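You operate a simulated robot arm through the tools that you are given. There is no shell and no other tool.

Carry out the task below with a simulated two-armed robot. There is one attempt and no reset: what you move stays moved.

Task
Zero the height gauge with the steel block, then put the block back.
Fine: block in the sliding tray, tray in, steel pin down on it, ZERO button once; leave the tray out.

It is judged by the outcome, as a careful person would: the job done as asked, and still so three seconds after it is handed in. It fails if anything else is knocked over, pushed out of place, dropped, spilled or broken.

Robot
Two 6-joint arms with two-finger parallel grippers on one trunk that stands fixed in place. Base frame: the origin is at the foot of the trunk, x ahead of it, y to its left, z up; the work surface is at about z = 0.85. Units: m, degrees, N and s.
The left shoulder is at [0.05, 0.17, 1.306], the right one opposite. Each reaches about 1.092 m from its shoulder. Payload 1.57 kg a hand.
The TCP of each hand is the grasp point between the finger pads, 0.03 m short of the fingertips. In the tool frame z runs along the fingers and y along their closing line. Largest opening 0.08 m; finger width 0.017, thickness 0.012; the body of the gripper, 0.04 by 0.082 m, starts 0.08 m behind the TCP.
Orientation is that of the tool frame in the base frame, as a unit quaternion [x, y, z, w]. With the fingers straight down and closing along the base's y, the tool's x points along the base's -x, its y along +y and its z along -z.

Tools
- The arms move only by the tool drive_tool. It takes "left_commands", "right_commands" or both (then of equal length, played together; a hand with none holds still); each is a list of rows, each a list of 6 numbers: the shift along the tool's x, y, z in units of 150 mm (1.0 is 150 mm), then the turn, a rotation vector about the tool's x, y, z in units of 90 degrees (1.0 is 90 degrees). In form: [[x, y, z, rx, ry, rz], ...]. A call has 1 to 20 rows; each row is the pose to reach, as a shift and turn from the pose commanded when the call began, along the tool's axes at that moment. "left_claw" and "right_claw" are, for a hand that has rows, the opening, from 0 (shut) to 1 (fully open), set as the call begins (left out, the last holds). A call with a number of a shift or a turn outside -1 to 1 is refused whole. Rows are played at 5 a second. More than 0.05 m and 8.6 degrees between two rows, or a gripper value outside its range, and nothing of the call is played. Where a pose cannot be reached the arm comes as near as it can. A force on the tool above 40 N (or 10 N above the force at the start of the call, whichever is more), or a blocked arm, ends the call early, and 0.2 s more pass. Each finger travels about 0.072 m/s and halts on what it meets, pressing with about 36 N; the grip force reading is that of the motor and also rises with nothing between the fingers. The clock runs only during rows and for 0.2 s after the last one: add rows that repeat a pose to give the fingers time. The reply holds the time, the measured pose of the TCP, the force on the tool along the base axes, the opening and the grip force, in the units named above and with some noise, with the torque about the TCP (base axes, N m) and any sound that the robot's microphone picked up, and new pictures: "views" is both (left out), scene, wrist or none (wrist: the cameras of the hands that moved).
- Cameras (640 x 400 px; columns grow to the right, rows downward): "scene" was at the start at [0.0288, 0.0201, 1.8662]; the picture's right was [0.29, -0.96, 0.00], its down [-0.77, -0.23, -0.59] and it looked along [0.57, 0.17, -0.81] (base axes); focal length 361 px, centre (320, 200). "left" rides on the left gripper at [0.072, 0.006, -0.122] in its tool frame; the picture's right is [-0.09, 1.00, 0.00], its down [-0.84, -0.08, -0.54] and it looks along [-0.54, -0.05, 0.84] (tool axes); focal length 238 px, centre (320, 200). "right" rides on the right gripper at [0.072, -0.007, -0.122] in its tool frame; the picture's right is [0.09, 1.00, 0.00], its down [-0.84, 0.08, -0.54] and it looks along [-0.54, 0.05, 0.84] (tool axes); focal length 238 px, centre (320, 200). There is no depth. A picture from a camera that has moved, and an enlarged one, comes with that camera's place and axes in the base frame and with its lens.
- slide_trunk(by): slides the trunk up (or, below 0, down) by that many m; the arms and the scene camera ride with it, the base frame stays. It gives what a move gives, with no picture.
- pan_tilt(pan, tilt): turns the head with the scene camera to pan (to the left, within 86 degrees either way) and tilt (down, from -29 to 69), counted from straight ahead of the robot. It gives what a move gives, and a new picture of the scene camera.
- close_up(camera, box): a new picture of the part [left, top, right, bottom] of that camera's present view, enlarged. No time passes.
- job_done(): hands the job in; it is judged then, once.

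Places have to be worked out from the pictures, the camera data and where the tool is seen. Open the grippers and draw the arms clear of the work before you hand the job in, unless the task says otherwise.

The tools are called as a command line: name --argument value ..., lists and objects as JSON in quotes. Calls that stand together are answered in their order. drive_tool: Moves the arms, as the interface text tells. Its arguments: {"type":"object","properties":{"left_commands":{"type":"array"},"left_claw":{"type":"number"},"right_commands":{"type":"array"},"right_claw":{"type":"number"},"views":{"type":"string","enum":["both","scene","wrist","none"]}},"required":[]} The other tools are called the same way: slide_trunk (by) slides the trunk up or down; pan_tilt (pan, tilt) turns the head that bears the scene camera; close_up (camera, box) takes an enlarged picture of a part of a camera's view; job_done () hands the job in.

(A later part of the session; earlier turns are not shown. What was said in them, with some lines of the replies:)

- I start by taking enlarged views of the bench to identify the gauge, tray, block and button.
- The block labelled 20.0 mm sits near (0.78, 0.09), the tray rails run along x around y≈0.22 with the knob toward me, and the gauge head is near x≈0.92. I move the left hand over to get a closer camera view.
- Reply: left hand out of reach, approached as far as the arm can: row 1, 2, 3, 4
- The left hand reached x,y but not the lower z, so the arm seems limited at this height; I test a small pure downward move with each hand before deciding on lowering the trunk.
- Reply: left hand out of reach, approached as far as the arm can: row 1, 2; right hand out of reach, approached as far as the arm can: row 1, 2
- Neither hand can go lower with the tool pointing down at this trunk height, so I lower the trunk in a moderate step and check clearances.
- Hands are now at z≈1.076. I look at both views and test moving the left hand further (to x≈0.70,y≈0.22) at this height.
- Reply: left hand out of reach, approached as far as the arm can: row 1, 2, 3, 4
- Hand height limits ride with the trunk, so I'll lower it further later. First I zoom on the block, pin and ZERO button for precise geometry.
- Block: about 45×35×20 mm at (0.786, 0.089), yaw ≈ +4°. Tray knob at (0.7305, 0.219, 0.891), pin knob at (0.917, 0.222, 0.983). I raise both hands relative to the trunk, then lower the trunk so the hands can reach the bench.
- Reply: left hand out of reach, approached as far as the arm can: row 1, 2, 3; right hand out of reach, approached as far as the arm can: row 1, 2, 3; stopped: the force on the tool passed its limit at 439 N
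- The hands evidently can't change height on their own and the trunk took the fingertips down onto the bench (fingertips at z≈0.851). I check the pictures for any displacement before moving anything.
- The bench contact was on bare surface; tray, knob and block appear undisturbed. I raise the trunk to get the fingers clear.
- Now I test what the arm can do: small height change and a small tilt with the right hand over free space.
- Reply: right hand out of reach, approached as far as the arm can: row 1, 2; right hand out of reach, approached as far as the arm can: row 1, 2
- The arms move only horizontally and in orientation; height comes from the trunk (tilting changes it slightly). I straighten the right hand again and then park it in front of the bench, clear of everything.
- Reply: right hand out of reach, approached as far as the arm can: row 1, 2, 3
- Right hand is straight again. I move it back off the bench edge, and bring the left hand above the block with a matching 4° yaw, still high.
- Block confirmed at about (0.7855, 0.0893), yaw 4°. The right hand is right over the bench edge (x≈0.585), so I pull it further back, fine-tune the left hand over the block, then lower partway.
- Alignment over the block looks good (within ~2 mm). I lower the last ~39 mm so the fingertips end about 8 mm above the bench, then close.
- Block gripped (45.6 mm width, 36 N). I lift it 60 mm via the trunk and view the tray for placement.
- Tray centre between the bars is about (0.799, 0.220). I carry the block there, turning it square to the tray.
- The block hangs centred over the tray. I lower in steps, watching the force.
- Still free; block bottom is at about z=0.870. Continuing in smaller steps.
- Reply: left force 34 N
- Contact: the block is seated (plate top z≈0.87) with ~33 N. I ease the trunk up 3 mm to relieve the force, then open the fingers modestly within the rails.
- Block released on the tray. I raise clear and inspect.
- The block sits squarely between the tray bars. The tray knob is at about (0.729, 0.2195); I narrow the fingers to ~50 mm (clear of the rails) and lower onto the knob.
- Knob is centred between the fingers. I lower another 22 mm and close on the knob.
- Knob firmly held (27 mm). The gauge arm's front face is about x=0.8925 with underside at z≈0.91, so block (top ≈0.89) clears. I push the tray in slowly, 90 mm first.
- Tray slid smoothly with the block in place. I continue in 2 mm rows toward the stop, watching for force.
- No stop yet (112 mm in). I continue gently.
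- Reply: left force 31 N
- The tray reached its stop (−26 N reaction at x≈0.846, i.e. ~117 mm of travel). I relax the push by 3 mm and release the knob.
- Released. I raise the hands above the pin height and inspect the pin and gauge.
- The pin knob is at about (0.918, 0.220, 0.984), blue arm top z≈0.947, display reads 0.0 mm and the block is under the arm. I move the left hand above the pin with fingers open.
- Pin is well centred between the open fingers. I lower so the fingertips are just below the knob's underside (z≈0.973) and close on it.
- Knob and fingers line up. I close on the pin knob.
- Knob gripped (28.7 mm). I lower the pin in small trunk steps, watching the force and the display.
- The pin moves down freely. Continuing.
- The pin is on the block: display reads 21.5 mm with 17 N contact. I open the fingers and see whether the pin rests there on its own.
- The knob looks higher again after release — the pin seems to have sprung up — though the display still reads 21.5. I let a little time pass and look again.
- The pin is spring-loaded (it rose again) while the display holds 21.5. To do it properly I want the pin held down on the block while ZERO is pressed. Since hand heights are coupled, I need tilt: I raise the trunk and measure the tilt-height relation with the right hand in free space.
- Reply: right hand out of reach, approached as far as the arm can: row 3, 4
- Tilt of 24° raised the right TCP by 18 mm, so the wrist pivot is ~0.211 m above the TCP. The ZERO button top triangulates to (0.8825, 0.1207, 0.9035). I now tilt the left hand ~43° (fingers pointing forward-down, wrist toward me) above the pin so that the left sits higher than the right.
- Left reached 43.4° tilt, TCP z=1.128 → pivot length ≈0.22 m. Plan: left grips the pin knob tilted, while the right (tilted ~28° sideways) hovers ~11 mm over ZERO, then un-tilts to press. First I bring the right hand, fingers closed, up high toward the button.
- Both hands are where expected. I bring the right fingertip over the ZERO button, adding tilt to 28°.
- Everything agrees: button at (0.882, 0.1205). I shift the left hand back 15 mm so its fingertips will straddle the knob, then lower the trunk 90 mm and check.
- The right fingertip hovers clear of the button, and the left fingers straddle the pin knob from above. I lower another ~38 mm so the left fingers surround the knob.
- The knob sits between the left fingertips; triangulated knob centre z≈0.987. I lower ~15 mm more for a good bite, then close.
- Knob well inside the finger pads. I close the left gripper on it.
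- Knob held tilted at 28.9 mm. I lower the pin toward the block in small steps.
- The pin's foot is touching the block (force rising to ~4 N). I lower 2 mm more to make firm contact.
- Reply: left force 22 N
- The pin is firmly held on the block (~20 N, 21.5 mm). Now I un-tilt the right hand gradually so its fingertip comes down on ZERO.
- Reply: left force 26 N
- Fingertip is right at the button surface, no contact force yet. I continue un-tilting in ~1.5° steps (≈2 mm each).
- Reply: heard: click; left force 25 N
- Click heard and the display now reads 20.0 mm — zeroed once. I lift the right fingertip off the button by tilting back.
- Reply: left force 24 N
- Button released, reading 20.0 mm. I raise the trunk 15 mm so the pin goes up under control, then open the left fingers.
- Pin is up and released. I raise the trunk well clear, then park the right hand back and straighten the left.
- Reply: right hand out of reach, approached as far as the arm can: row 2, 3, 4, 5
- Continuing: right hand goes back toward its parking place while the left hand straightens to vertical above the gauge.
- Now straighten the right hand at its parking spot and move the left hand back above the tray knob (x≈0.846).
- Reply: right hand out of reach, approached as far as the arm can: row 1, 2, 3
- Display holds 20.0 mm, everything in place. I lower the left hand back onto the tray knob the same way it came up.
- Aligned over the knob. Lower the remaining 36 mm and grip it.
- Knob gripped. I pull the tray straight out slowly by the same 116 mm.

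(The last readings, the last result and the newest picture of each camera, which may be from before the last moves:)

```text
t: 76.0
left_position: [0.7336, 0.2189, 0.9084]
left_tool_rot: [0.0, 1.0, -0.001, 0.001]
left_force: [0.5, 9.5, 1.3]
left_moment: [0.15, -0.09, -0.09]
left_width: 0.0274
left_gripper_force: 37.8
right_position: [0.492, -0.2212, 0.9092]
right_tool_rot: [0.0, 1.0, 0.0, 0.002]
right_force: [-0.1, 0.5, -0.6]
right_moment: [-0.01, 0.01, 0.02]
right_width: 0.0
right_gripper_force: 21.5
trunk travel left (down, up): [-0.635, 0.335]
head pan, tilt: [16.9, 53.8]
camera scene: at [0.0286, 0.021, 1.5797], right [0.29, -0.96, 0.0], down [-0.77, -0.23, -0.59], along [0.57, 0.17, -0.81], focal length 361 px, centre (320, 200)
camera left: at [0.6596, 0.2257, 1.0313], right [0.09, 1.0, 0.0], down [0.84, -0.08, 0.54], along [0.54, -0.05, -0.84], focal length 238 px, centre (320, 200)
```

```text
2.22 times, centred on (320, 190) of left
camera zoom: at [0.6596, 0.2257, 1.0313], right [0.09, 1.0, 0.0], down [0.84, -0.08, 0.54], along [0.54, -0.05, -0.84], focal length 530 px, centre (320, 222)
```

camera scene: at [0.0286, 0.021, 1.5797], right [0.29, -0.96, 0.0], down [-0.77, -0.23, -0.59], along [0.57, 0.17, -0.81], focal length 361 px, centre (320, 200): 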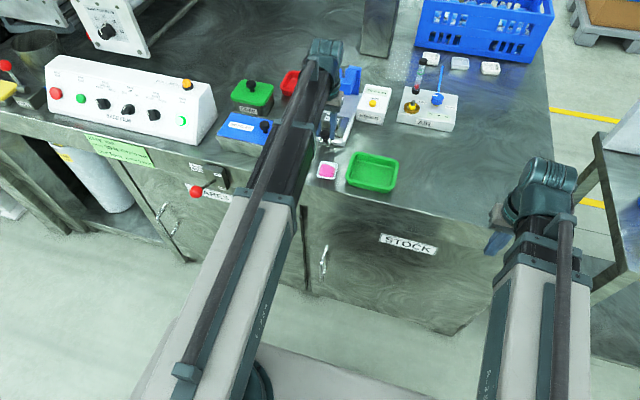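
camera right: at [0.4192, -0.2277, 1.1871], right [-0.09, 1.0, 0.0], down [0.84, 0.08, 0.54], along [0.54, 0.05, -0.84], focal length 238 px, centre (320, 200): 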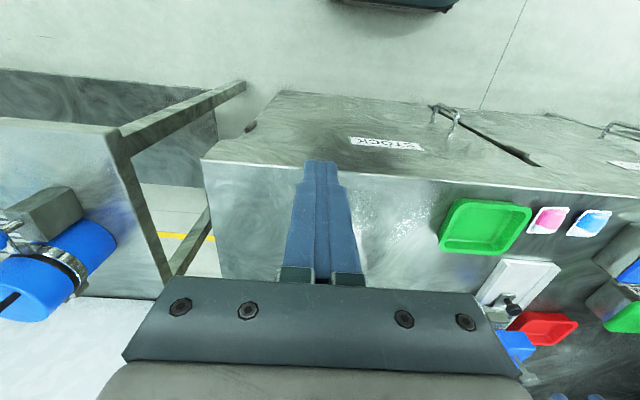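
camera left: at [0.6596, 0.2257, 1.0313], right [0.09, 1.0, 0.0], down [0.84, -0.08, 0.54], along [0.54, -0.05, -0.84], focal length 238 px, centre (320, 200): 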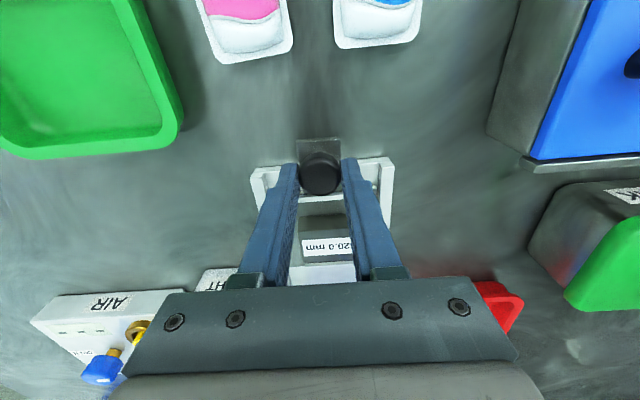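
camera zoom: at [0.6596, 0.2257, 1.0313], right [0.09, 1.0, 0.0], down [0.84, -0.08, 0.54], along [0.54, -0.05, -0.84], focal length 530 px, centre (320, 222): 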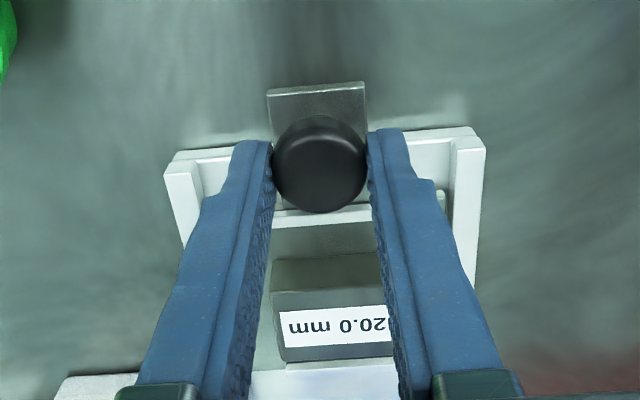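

Tray is nearly fully out. I pull the last 3 mm gently to match its original out position.

drive_tool --left_commands '[[0.007, 0, 0, 0, 0, 0], [0.014, 0, 0, 0, 0, 0], [0.021, 0, 0, 0, 0, 0], [0.021, 0, 0, 0, 0, 0]]' --views "none"

drive_tool --left_commands '[[0, 0, 0, 0, 0, 0], [0, 0, 0, 0, 0, 0], [0, 0, 0, 0, 0, 0]]' --left_claw 0.62 --views "none"

slide_trunk --by 0.065

close_up --camera "left" --box '[200, 60, 440, 260]'

```text
t: 77.0
left_position: [0.7311, 0.2203, 0.9092]
left_tool_rot: [0.0, 1.0, 0.0, 0.002]
left_force: [18.1, 12.0, 15.8]
left_moment: [0.27, -0.06, -0.07]
left_width: 0.0272
left_gripper_force: 37.9
right_position: [0.4911, -0.2204, 0.9086]
right_tool_rot: [-0.001, 1.0, 0.0, 0.0]
right_force: [-0.1, -0.2, 0.4]
right_moment: [0.02, 0.01, -0.01]
right_width: 0.0
right_gripper_force: 21.7
trunk travel left (down, up): [-0.635, 0.335]
head pan, tilt: [16.9, 53.8]
```

```text
t: 77.8
left_position: [0.7293, 0.2195, 0.9088]
left_tool_rot: [0.0, 1.0, 0.0, 0.001]
left_force: [0.2, -0.6, -0.2]
left_moment: [0.0, 0.01, -0.01]
left_width: 0.0496
left_gripper_force: 0.1
right_position: [0.4918, -0.2216, 0.9096]
right_tool_rot: [0.0, 1.0, -0.001, 0.0]
right_force: [0.9, 0.2, 0.8]
right_moment: [-0.03, 0.03, -0.02]
right_width: 0.0
right_gripper_force: 21.4
trunk travel left (down, up): [-0.635, 0.335]
head pan, tilt: [16.9, 53.8]
```

```text
t: 78.8
left_position: [0.7292, 0.2193, 0.9744]
left_tool_rot: [0.0, 1.0, 0.001, 0.001]
left_force: [-0.3, -0.2, -0.5]
left_moment: [0.04, 0.02, 0.0]
left_width: 0.0497
left_gripper_force: 0.1
right_position: [0.492, -0.2219, 0.9744]
right_tool_rot: [-0.001, 1.0, 0.0, 0.0]
right_force: [-0.6, 0.2, -0.1]
right_moment: [-0.02, 0.02, 0.02]
right_width: 0.0
right_gripper_force: 21.3
trunk travel left (down, up): [-0.7, 0.27]
head pan, tilt: [16.9, 53.8]
```

```text
2.00 times, centred on (320, 160) of left
camera zoom: at [0.6564, 0.2248, 1.0963], right [0.09, 1.0, 0.0], down [0.84, -0.08, 0.54], along [0.54, -0.05, -0.84], focal length 477 px, centre (320, 280)
```

zoom: 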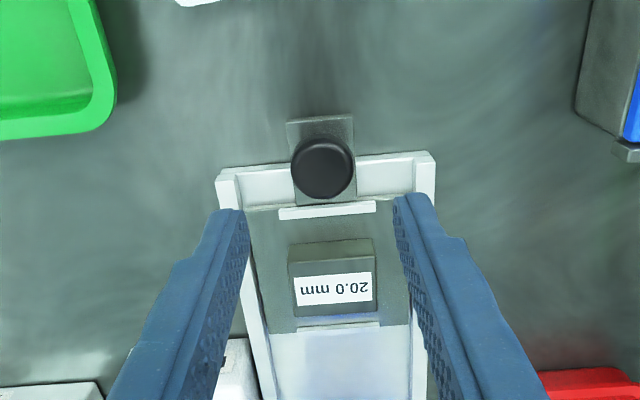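

Tray is out at its stop with the block still seated. I move the left hand above the block and check alignment.

drive_tool --left_commands '[[-0.12, 0, 0, 0, 0, 0], [-0.24, 0, 0, 0, 0, 0], [-0.36, 0, 0, 0, 0, 0], [-0.46, 0.003, 0, 0, 0, 0], [-0.46, 0.003, 0, 0, 0, 0]]' --left_claw 0.72 --views "wrist"

close_up --camera "left" --box '[240, 100, 400, 220]'

```text
t: 80.0
left_position: [0.7971, 0.2196, 0.9746]
left_tool_rot: [0.0, 1.0, 0.0, 0.001]
left_force: [-0.6, 0.1, -0.4]
left_moment: [-0.01, 0.02, 0.0]
left_width: 0.0577
left_gripper_force: 0.1
right_position: [0.4918, -0.221, 0.9739]
right_tool_rot: [-0.001, 1.0, 0.0, 0.0]
right_force: [-0.1, 0.5, 0.1]
right_moment: [-0.02, 0.03, 0.0]
right_width: 0.0
right_gripper_force: 20.9
trunk travel left (down, up): [-0.7, 0.27]
head pan, tilt: [16.9, 53.8]
camera left: at [0.7248, 0.2255, 1.0965], right [0.09, 1.0, 0.0], down [0.84, -0.08, 0.54], along [0.54, -0.05, -0.84], focal length 238 px, centre (320, 200)
```

left: 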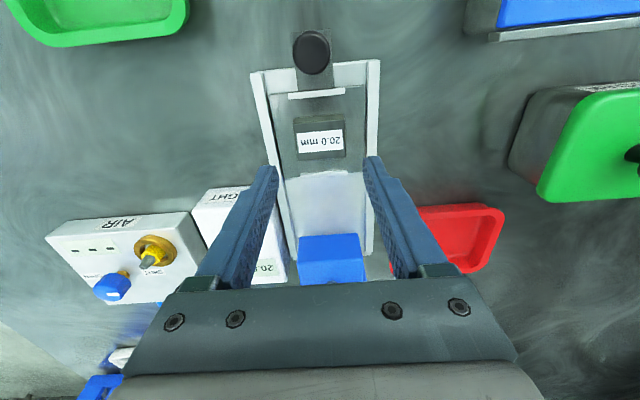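

```text
3.33 times, centred on (320, 160) of left
camera zoom: at [0.7248, 0.2255, 1.0965], right [0.09, 1.0, 0.0], down [0.84, -0.08, 0.54], along [0.54, -0.05, -0.84], focal length 794 px, centre (320, 333)
```

zoom: 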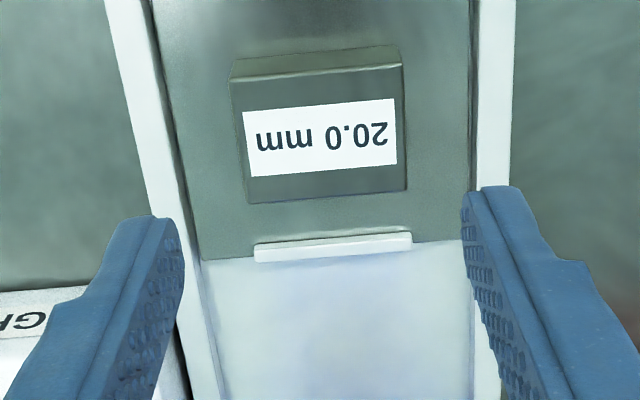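

Block centre on tray ≈(0.797, 0.2197), square. I fine-tune the hand (+1 mm in x), narrow the fingers to ~53 mm and lower around the block.

drive_tool --left_commands '[[-0.008, 0, 0, 0, 0, 0], [-0.008, 0, 0, 0, 0, 0], [-0.008, 0, 0, 0, 0, 0]]' --left_claw 0.66 --views "none"

slide_trunk --by -0.05

close_up --camera "left" --box '[240, 100, 400, 220]'

```text
t: 80.8
left_position: [0.8007, 0.2201, 0.974]
left_tool_rot: [0.0, 1.0, 0.0, 0.001]
left_force: [0.3, 0.0, 0.5]
left_moment: [0.04, -0.03, -0.04]
left_width: 0.0532
left_gripper_force: 0.0
right_position: [0.4904, -0.2216, 0.9748]
right_tool_rot: [-0.001, 1.0, -0.001, 0.001]
right_force: [0.5, -1.3, 0.5]
right_moment: [-0.03, 0.02, 0.0]
right_width: 0.0
right_gripper_force: 21.5
trunk travel left (down, up): [-0.7, 0.27]
head pan, tilt: [16.9, 53.8]
```

```text
t: 81.8
left_position: [0.7991, 0.221, 0.9248]
left_tool_rot: [-0.001, 1.0, 0.0, 0.0]
left_force: [-0.5, -0.4, -0.2]
left_moment: [-0.02, -0.01, 0.0]
left_width: 0.0529
left_gripper_force: 0.0
right_position: [0.491, -0.2222, 0.924]
right_tool_rot: [-0.001, 1.0, 0.001, 0.001]
right_force: [-0.1, -0.3, 0.5]
right_moment: [-0.03, 0.01, -0.04]
right_width: 0.0003
right_gripper_force: 22.1
trunk travel left (down, up): [-0.65, 0.32]
head pan, tilt: [16.9, 53.8]
```

```text
3.33 times, centred on (320, 160) of left
camera zoom: at [0.7259, 0.2256, 1.0465], right [0.09, 1.0, 0.0], down [0.84, -0.08, 0.54], along [0.54, -0.05, -0.84], focal length 794 px, centre (320, 333)
```

zoom: 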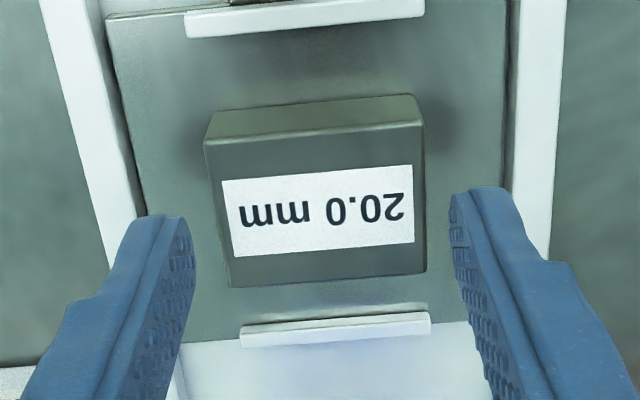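

Clear on both sides. Lower the final 17 mm and grip the block.

slide_trunk --by -0.017

drive_tool --left_commands '[[0, 0, 0, 0, 0, 0], [0, 0, 0, 0, 0, 0], [0, 0, 0, 0, 0, 0], [0, 0, 0, 0, 0, 0]]' --left_claw 0.45 --views "wrist"

slide_trunk --by 0.042

close_up --camera "left" --box '[220, 100, 420, 240]'

```text
t: 82.4
left_position: [0.7979, 0.2192, 0.9059]
left_tool_rot: [0.0, 1.0, 0.001, 0.001]
left_force: [-0.5, 0.4, 0.4]
left_moment: [0.03, 0.03, 0.0]
left_width: 0.0527
left_gripper_force: 0.1
right_position: [0.4912, -0.2221, 0.9067]
right_tool_rot: [-0.001, 1.0, 0.001, 0.0]
right_force: [0.1, 0.1, 0.0]
right_moment: [0.03, -0.01, 0.0]
right_width: 0.0003
right_gripper_force: 22.3
trunk travel left (down, up): [-0.633, 0.337]
head pan, tilt: [16.9, 53.8]
```

```text
t: 83.4
left_position: [0.7989, 0.2193, 0.9084]
left_tool_rot: [0.0, 1.0, 0.0, 0.0]
left_force: [0.3, 0.2, 0.5]
left_moment: [-0.06, -0.02, 0.03]
left_width: 0.0454
left_gripper_force: 36.0
right_position: [0.4915, -0.2217, 0.9072]
right_tool_rot: [0.0, 1.0, 0.001, 0.001]
right_force: [-0.1, 0.1, -0.4]
right_moment: [0.04, 0.0, -0.01]
right_width: 0.0002
right_gripper_force: 21.2
trunk travel left (down, up): [-0.633, 0.337]
head pan, tilt: [16.9, 53.8]
camera left: at [0.726, 0.2256, 1.0294], right [0.09, 1.0, 0.0], down [0.84, -0.08, 0.54], along [0.54, -0.05, -0.84], focal length 238 px, centre (320, 200)
```

left: 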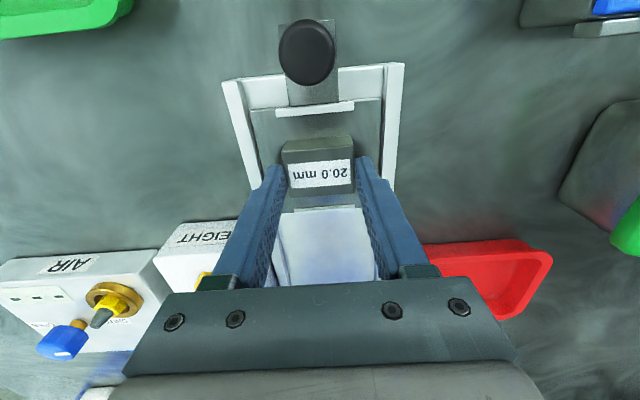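

```text
t: 84.2
left_position: [0.7992, 0.2211, 0.9488]
left_tool_rot: [-0.001, 1.0, 0.0, 0.001]
left_force: [0.8, -0.8, -2.5]
left_moment: [0.0, -0.05, -0.04]
left_width: 0.0457
left_gripper_force: 36.2
right_position: [0.4918, -0.2202, 0.9492]
right_tool_rot: [-0.001, 1.0, 0.0, -0.001]
right_force: [-0.5, -0.1, 0.7]
right_moment: [-0.01, -0.01, -0.03]
right_width: 0.0
right_gripper_force: 21.2
trunk travel left (down, up): [-0.675, 0.295]
head pan, tilt: [16.9, 53.8]
```

```text
2.86 times, centred on (320, 170) of left
camera zoom: at [0.7264, 0.2256, 1.0711], right [0.09, 1.0, 0.0], down [0.84, -0.08, 0.54], along [0.54, -0.05, -0.84], focal length 681 px, centre (320, 286)
```

zoom: 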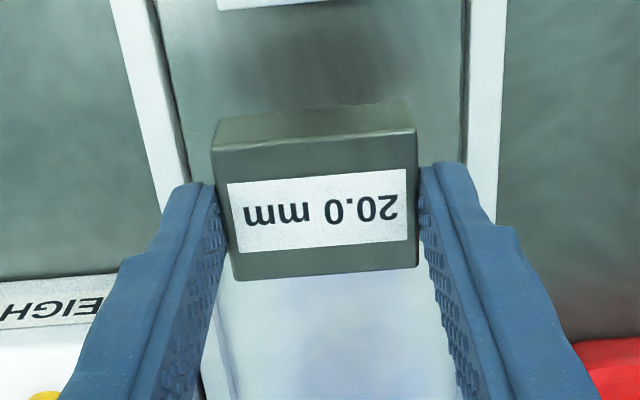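

In-hand pose matches the first grip almost exactly. I carry the block back to its original place, reversing the earlier move and restoring the 4° yaw.

drive_tool --left_commands '[[0.017, -0.173, 0, 0, 0, -0.009], [0.034, -0.345, 0, 0, 0, -0.018], [0.051, -0.518, 0, 0, 0, -0.027], [0.068, -0.69, 0, 0, 0, -0.036], [0.0847, -0.8627, 0, 0, 0, -0.044], [0.0847, -0.8627, 0, 0, 0, -0.044]]' --views "wrist"

slide_trunk --by -0.052

close_up --camera "left" --box '[200, 80, 440, 240]'

```text
t: 85.7
left_position: [0.7874, 0.0907, 0.9493]
left_tool_rot: [-0.035, 0.999, 0.0, 0.001]
left_force: [0.4, -0.1, -2.9]
left_moment: [-0.01, 0.02, 0.01]
left_width: 0.0453
left_gripper_force: 36.0
right_position: [0.4918, -0.2217, 0.9487]
right_tool_rot: [-0.001, 1.0, 0.0, 0.0]
right_force: [-0.1, 0.3, 0.1]
right_moment: [0.0, 0.0, 0.0]
right_width: 0.0
right_gripper_force: 22.0
trunk travel left (down, up): [-0.675, 0.295]
head pan, tilt: [16.9, 53.8]
camera left: at [0.7133, 0.0913, 1.0713], right [0.02, 1.0, 0.0], down [0.84, -0.02, 0.54], along [0.54, -0.01, -0.84], focal length 238 px, centre (320, 200)
```

left: 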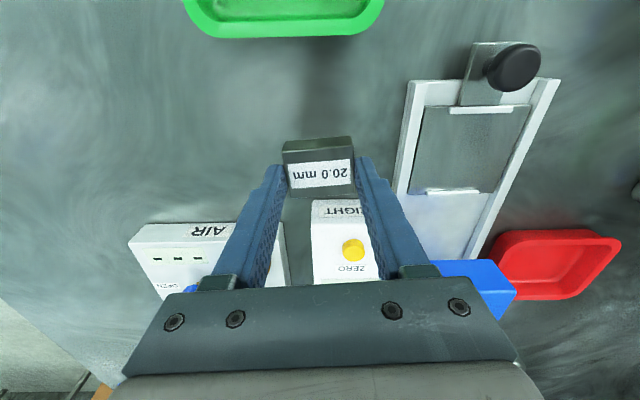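

```text
t: 86.6
left_position: [0.7852, 0.0913, 0.8972]
left_tool_rot: [-0.035, 0.999, 0.0, 0.001]
left_force: [0.0, 0.3, -3.3]
left_moment: [0.03, -0.03, 0.0]
left_width: 0.0453
left_gripper_force: 35.6
right_position: [0.491, -0.222, 0.897]
right_tool_rot: [-0.001, 1.0, 0.0, 0.0]
right_force: [-0.2, 0.7, 0.2]
right_moment: [-0.03, 0.01, 0.02]
right_width: 0.0
right_gripper_force: 21.0
trunk travel left (down, up): [-0.623, 0.347]
head pan, tilt: [16.9, 53.8]
```

```text
2.50 times, centred on (320, 160) of left
camera zoom: at [0.7132, 0.0915, 1.0194], right [0.02, 1.0, 0.0], down [0.84, -0.02, 0.54], along [0.54, -0.01, -0.84], focal length 596 px, centre (320, 300)
```

zoom: 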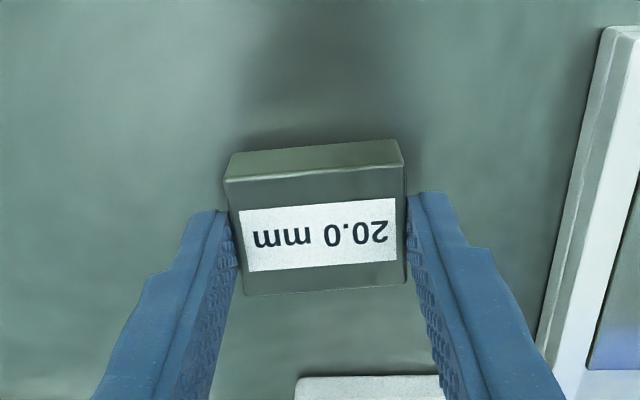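

Position matches the original pick pose. Lower to the bench in small steps.

slide_trunk --by -0.006

slide_trunk --by -0.002

```text
t: 87.1
left_position: [0.7866, 0.0921, 0.8905]
left_tool_rot: [-0.035, 0.999, 0.0, 0.001]
left_force: [-0.4, -0.3, -1.8]
left_moment: [0.0, -0.01, 0.01]
left_width: 0.0453
left_gripper_force: 36.0
right_position: [0.4915, -0.2221, 0.8909]
right_tool_rot: [-0.001, 1.0, 0.0, -0.001]
right_force: [0.2, 0.6, 0.2]
right_moment: [0.01, -0.01, 0.01]
right_width: 0.0002
right_gripper_force: 21.2
trunk travel left (down, up): [-0.617, 0.353]
head pan, tilt: [16.9, 53.8]
```

```text
t: 87.7
left_position: [0.7859, 0.0909, 0.8889]
left_tool_rot: [-0.035, 0.999, 0.0, 0.001]
left_force: [1.0, 0.5, 1.2]
left_moment: [-0.02, 0.01, 0.02]
left_width: 0.0453
left_gripper_force: 36.0
right_position: [0.4922, -0.2212, 0.8891]
right_tool_rot: [0.0, 1.0, 0.0, 0.001]
right_force: [0.4, -0.7, 0.5]
right_moment: [-0.01, 0.0, 0.02]
right_width: 0.0
right_gripper_force: 20.8
trunk travel left (down, up): [-0.615, 0.355]
head pan, tilt: [16.9, 53.8]
```

The bench now carries the block (force changed from −2.5 to +1.2 N). I open the fingers.

drive_tool --left_commands '[[0, 0, 0, 0, 0, 0], [0, 0, 0, 0, 0, 0], [0, 0, 0, 0, 0, 0], [0, 0, 0, 0, 0, 0]]' --left_claw 0.9 --views "wrist"

slide_trunk --by 0.12

close_up --camera "left" --box '[240, 100, 400, 220]'

```text
t: 88.7
left_position: [0.7871, 0.0914, 0.8896]
left_tool_rot: [-0.035, 0.999, 0.0, 0.001]
left_force: [0.3, 0.3, -0.1]
left_moment: [0.0, 0.03, 0.02]
left_width: 0.0723
left_gripper_force: 0.1
right_position: [0.4918, -0.2218, 0.8893]
right_tool_rot: [-0.001, 1.0, 0.001, 0.001]
right_force: [0.9, -0.6, 0.5]
right_moment: [0.0, -0.03, 0.01]
right_width: 0.0
right_gripper_force: 21.2
trunk travel left (down, up): [-0.615, 0.355]
head pan, tilt: [16.9, 53.8]
camera left: at [0.7131, 0.0915, 1.0114], right [0.02, 1.0, 0.0], down [0.84, -0.02, 0.54], along [0.54, -0.01, -0.84], focal length 238 px, centre (320, 200)
```

left: 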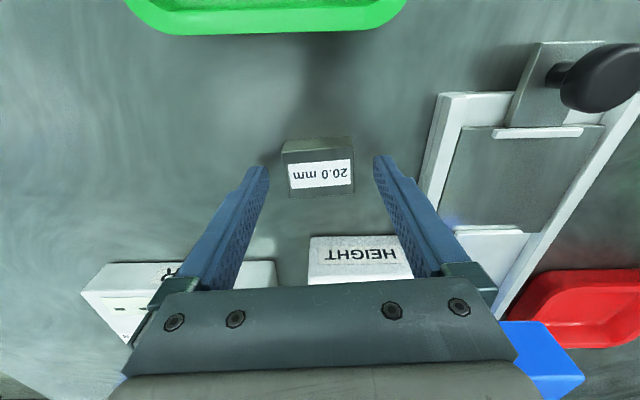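

```text
t: 90.2
left_position: [0.7878, 0.0904, 1.0099]
left_tool_rot: [-0.035, 0.999, 0.0, 0.001]
left_force: [0.6, 0.4, 0.1]
left_moment: [-0.03, 0.02, 0.0]
left_width: 0.072
left_gripper_force: 0.0
right_position: [0.4919, -0.222, 1.0098]
right_tool_rot: [0.0, 1.0, 0.001, 0.0]
right_force: [-0.1, -0.5, 0.1]
right_moment: [-0.01, -0.01, -0.02]
right_width: 0.0
right_gripper_force: 20.9
trunk travel left (down, up): [-0.735, 0.235]
head pan, tilt: [16.9, 53.8]
```

```text
3.33 times, centred on (320, 160) of left
camera zoom: at [0.7132, 0.0915, 1.1313], right [0.02, 1.0, 0.0], down [0.84, -0.02, 0.54], along [0.54, -0.01, -0.84], focal length 794 px, centre (320, 333)
```

zoom: 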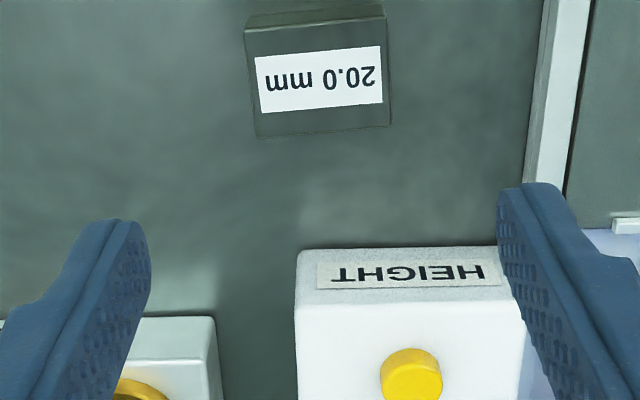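

The block is back in its original spot and orientation. I raise the trunk to the starting height, then withdraw the left arm and open both grippers.

slide_trunk --by 0.186

drive_tool --left_commands '[[0.22, 0.15, 0, 0, 0, 0.0088], [0.44, 0.3, 0, 0, 0, 0.0176], [0.66, 0.45, 0, 0, 0, 0.0264], [0.86, 0.6, 0, 0, 0, 0.0352], [0.98, 0.75, 0, 0, 0, 0.044]]' --right_commands '[[0, 0, 0, 0, 0, 0], [0, 0, 0, 0, 0, 0], [0, 0, 0, 0, 0, 0], [0, 0, 0, 0, 0, 0], [0, 0, 0, 0, 0, 0]]' --left_claw 1.0 --right_claw 1.0 --views "none"

drive_tool --left_commands '[[0.22, 0.25, 0, 0, 0, 0], [0.44, 0.5, 0, 0, 0, 0], [0.66, 0.75, 0, 0, 0, 0], [0.88, 0.98, 0, 0, 0, 0]]' --views "both"

close_up --camera "scene" --box '[220, 80, 480, 240]'

```text
t: 92.2
left_position: [0.7866, 0.0901, 1.1962]
left_tool_rot: [-0.035, 0.999, -0.001, 0.001]
left_force: [-0.3, 0.0, -0.8]
left_moment: [-0.02, -0.03, -0.01]
left_width: 0.0718
left_gripper_force: 0.1
right_position: [0.4915, -0.2213, 1.1963]
right_tool_rot: [-0.001, 1.0, 0.0, 0.0]
right_force: [0.2, 0.6, 0.8]
right_moment: [0.0, -0.01, 0.0]
right_width: 0.0002
right_gripper_force: 21.6
trunk travel left (down, up): [-0.921, 0.049]
head pan, tilt: [16.9, 53.8]
```

```text
t: 93.4
left_position: [0.6304, 0.1949, 1.1954]
left_tool_rot: [0.0, 1.0, 0.0, 0.002]
left_force: [-0.2, 0.5, 0.3]
left_moment: [0.0, 0.0, 0.0]
left_width: 0.0799
left_gripper_force: 0.0
right_position: [0.4904, -0.2208, 1.1964]
right_tool_rot: [0.0, 1.0, 0.0, 0.002]
right_force: [0.5, 0.7, 0.7]
right_moment: [-0.02, -0.02, -0.01]
right_width: 0.0801
right_gripper_force: 0.0
trunk travel left (down, up): [-0.921, 0.049]
head pan, tilt: [16.9, 53.8]
```

```text
t: 94.4
left_position: [0.4986, 0.3422, 1.1954]
left_tool_rot: [-0.001, 1.0, 0.001, 0.001]
left_force: [-0.4, -0.3, 0.4]
left_moment: [0.03, -0.01, 0.0]
left_width: 0.08
left_gripper_force: 0.0
right_position: [0.4913, -0.2216, 1.1956]
right_tool_rot: [-0.002, 1.0, 0.0, 0.0]
right_force: [-1.3, 0.2, 0.5]
right_moment: [0.02, 0.01, 0.0]
right_width: 0.08
right_gripper_force: 0.1
trunk travel left (down, up): [-0.921, 0.049]
head pan, tilt: [16.9, 53.8]
camera scene: at [0.0281, 0.0204, 1.8657], right [0.29, -0.96, 0.0], down [-0.77, -0.23, -0.59], along [0.57, 0.17, -0.81], focal length 361 px, centre (320, 200)
camera left: at [0.4261, 0.3473, 1.3175], right [0.09, 1.0, 0.0], down [0.84, -0.08, 0.54], along [0.54, -0.05, -0.84], focal length 238 px, centre (320, 200)
```

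scene: 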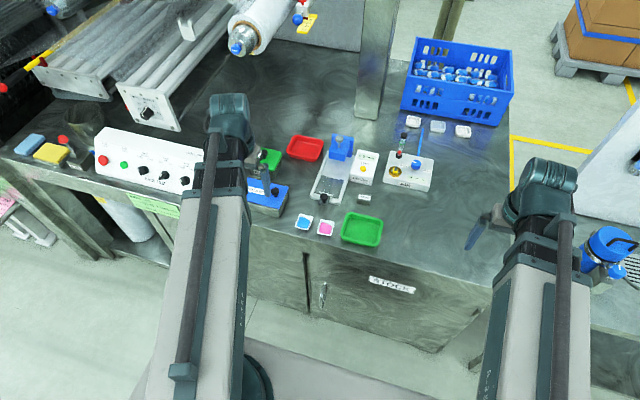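
left: 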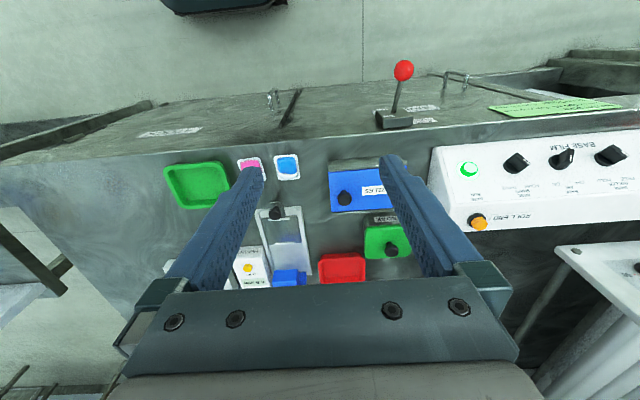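

```text
2.46 times, centred on (350, 160) of scene
camera zoom: at [0.0281, 0.0204, 1.8657], right [0.29, -0.96, 0.0], down [-0.77, -0.23, -0.59], along [0.57, 0.17, -0.81], focal length 888 px, centre (246, 298)
```

zoom: 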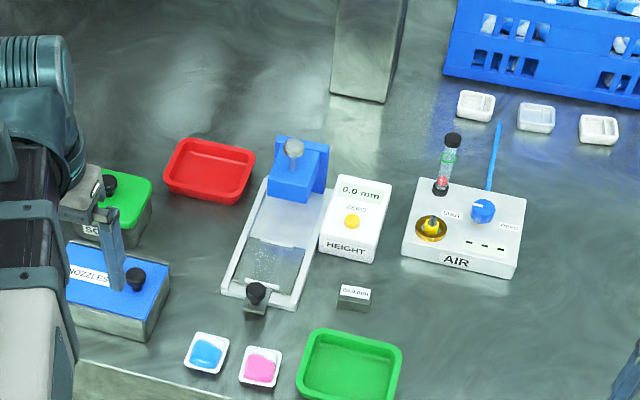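

The arms are withdrawn. I compare a final close-up with the starting picture.

close_up --camera "scene" --box '[220, 110, 400, 250]'

close_up --camera "scene" --box '[340, 100, 450, 210]'

close_up --camera "scene" --box '[345, 145, 385, 175]'

```text
2.86 times, centred on (310, 180) of scene
camera zoom: at [0.0281, 0.0204, 1.8657], right [0.29, -0.96, 0.0], down [-0.77, -0.23, -0.59], along [0.57, 0.17, -0.81], focal length 1031 px, centre (349, 257)
```

zoom: 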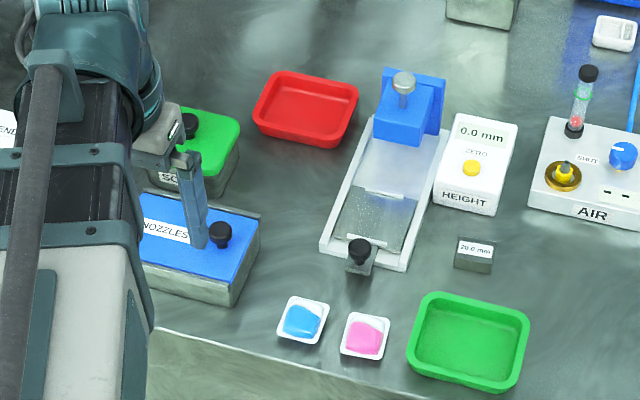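

```text
3.64 times, centred on (395, 155) of scene
camera zoom: at [0.0281, 0.0204, 1.8657], right [0.29, -0.96, 0.0], down [-0.77, -0.23, -0.59], along [0.57, 0.17, -0.81], focal length 1313 px, centre (47, 364)
```

zoom: 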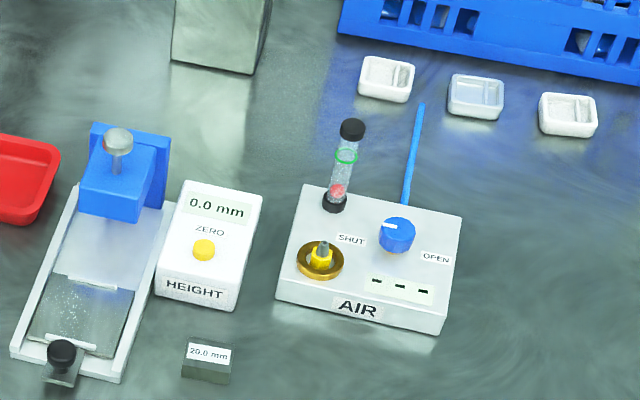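

```text
13.33 times, centred on (365, 160) of scene
camera zoom: at [0.0281, 0.0204, 1.8657], right [0.29, -0.96, 0.0], down [-0.77, -0.23, -0.59], along [0.57, 0.17, -0.81], focal length 4813 px, centre (-280, 733)
```

zoom: 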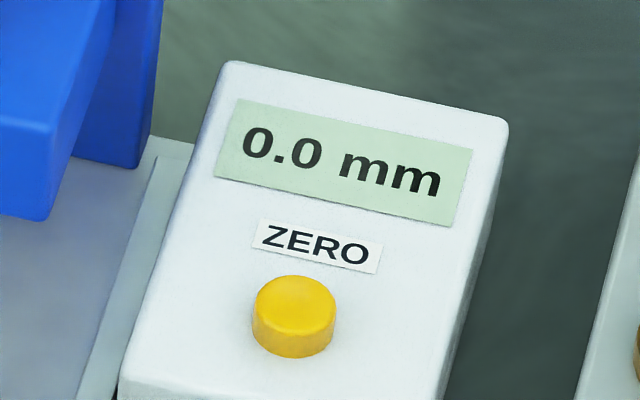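

The final view matches the start: block back in its place, tray out, pin up, and nothing else displaced. The gauge was zeroed with one click, reading 20.0 mm on the block, and shows 0.0 mm now that the tray is empty and out. Both grippers are open and clear, so I hand the job in.

job_done

```text
The job is handed in.
```

I zeroed the height gauge with the steel block and handed the job in. With the pin held down on the block, I pressed ZERO once, heard one click, and the display went from 21.5 mm to 20.0 mm.

- **Block:** it is back in its original spot on the bench, at the same slight angle.
- **Tray and pin:** the tray is pulled out to its stop and empty, and the pin has sprung back up. The display shows 0.0 mm in that state, as it did at the start.
- **Pin contact:** I first lowered the pin onto the block and let go, and it sprang back up while the display kept reading 21.5 mm. I then pushed it down again and held it there while pressing ZERO.
- **Hard contact with the bench:** early on, lowering the trunk brought both open grippers down onto the bare bench, with a peak of 439 N. They touched only bare bench. I saw nothing moved or damaged, and the grippers worked normally afterwards.

In the final pictures nothing else has moved. Both grippers are open and clear of the work.
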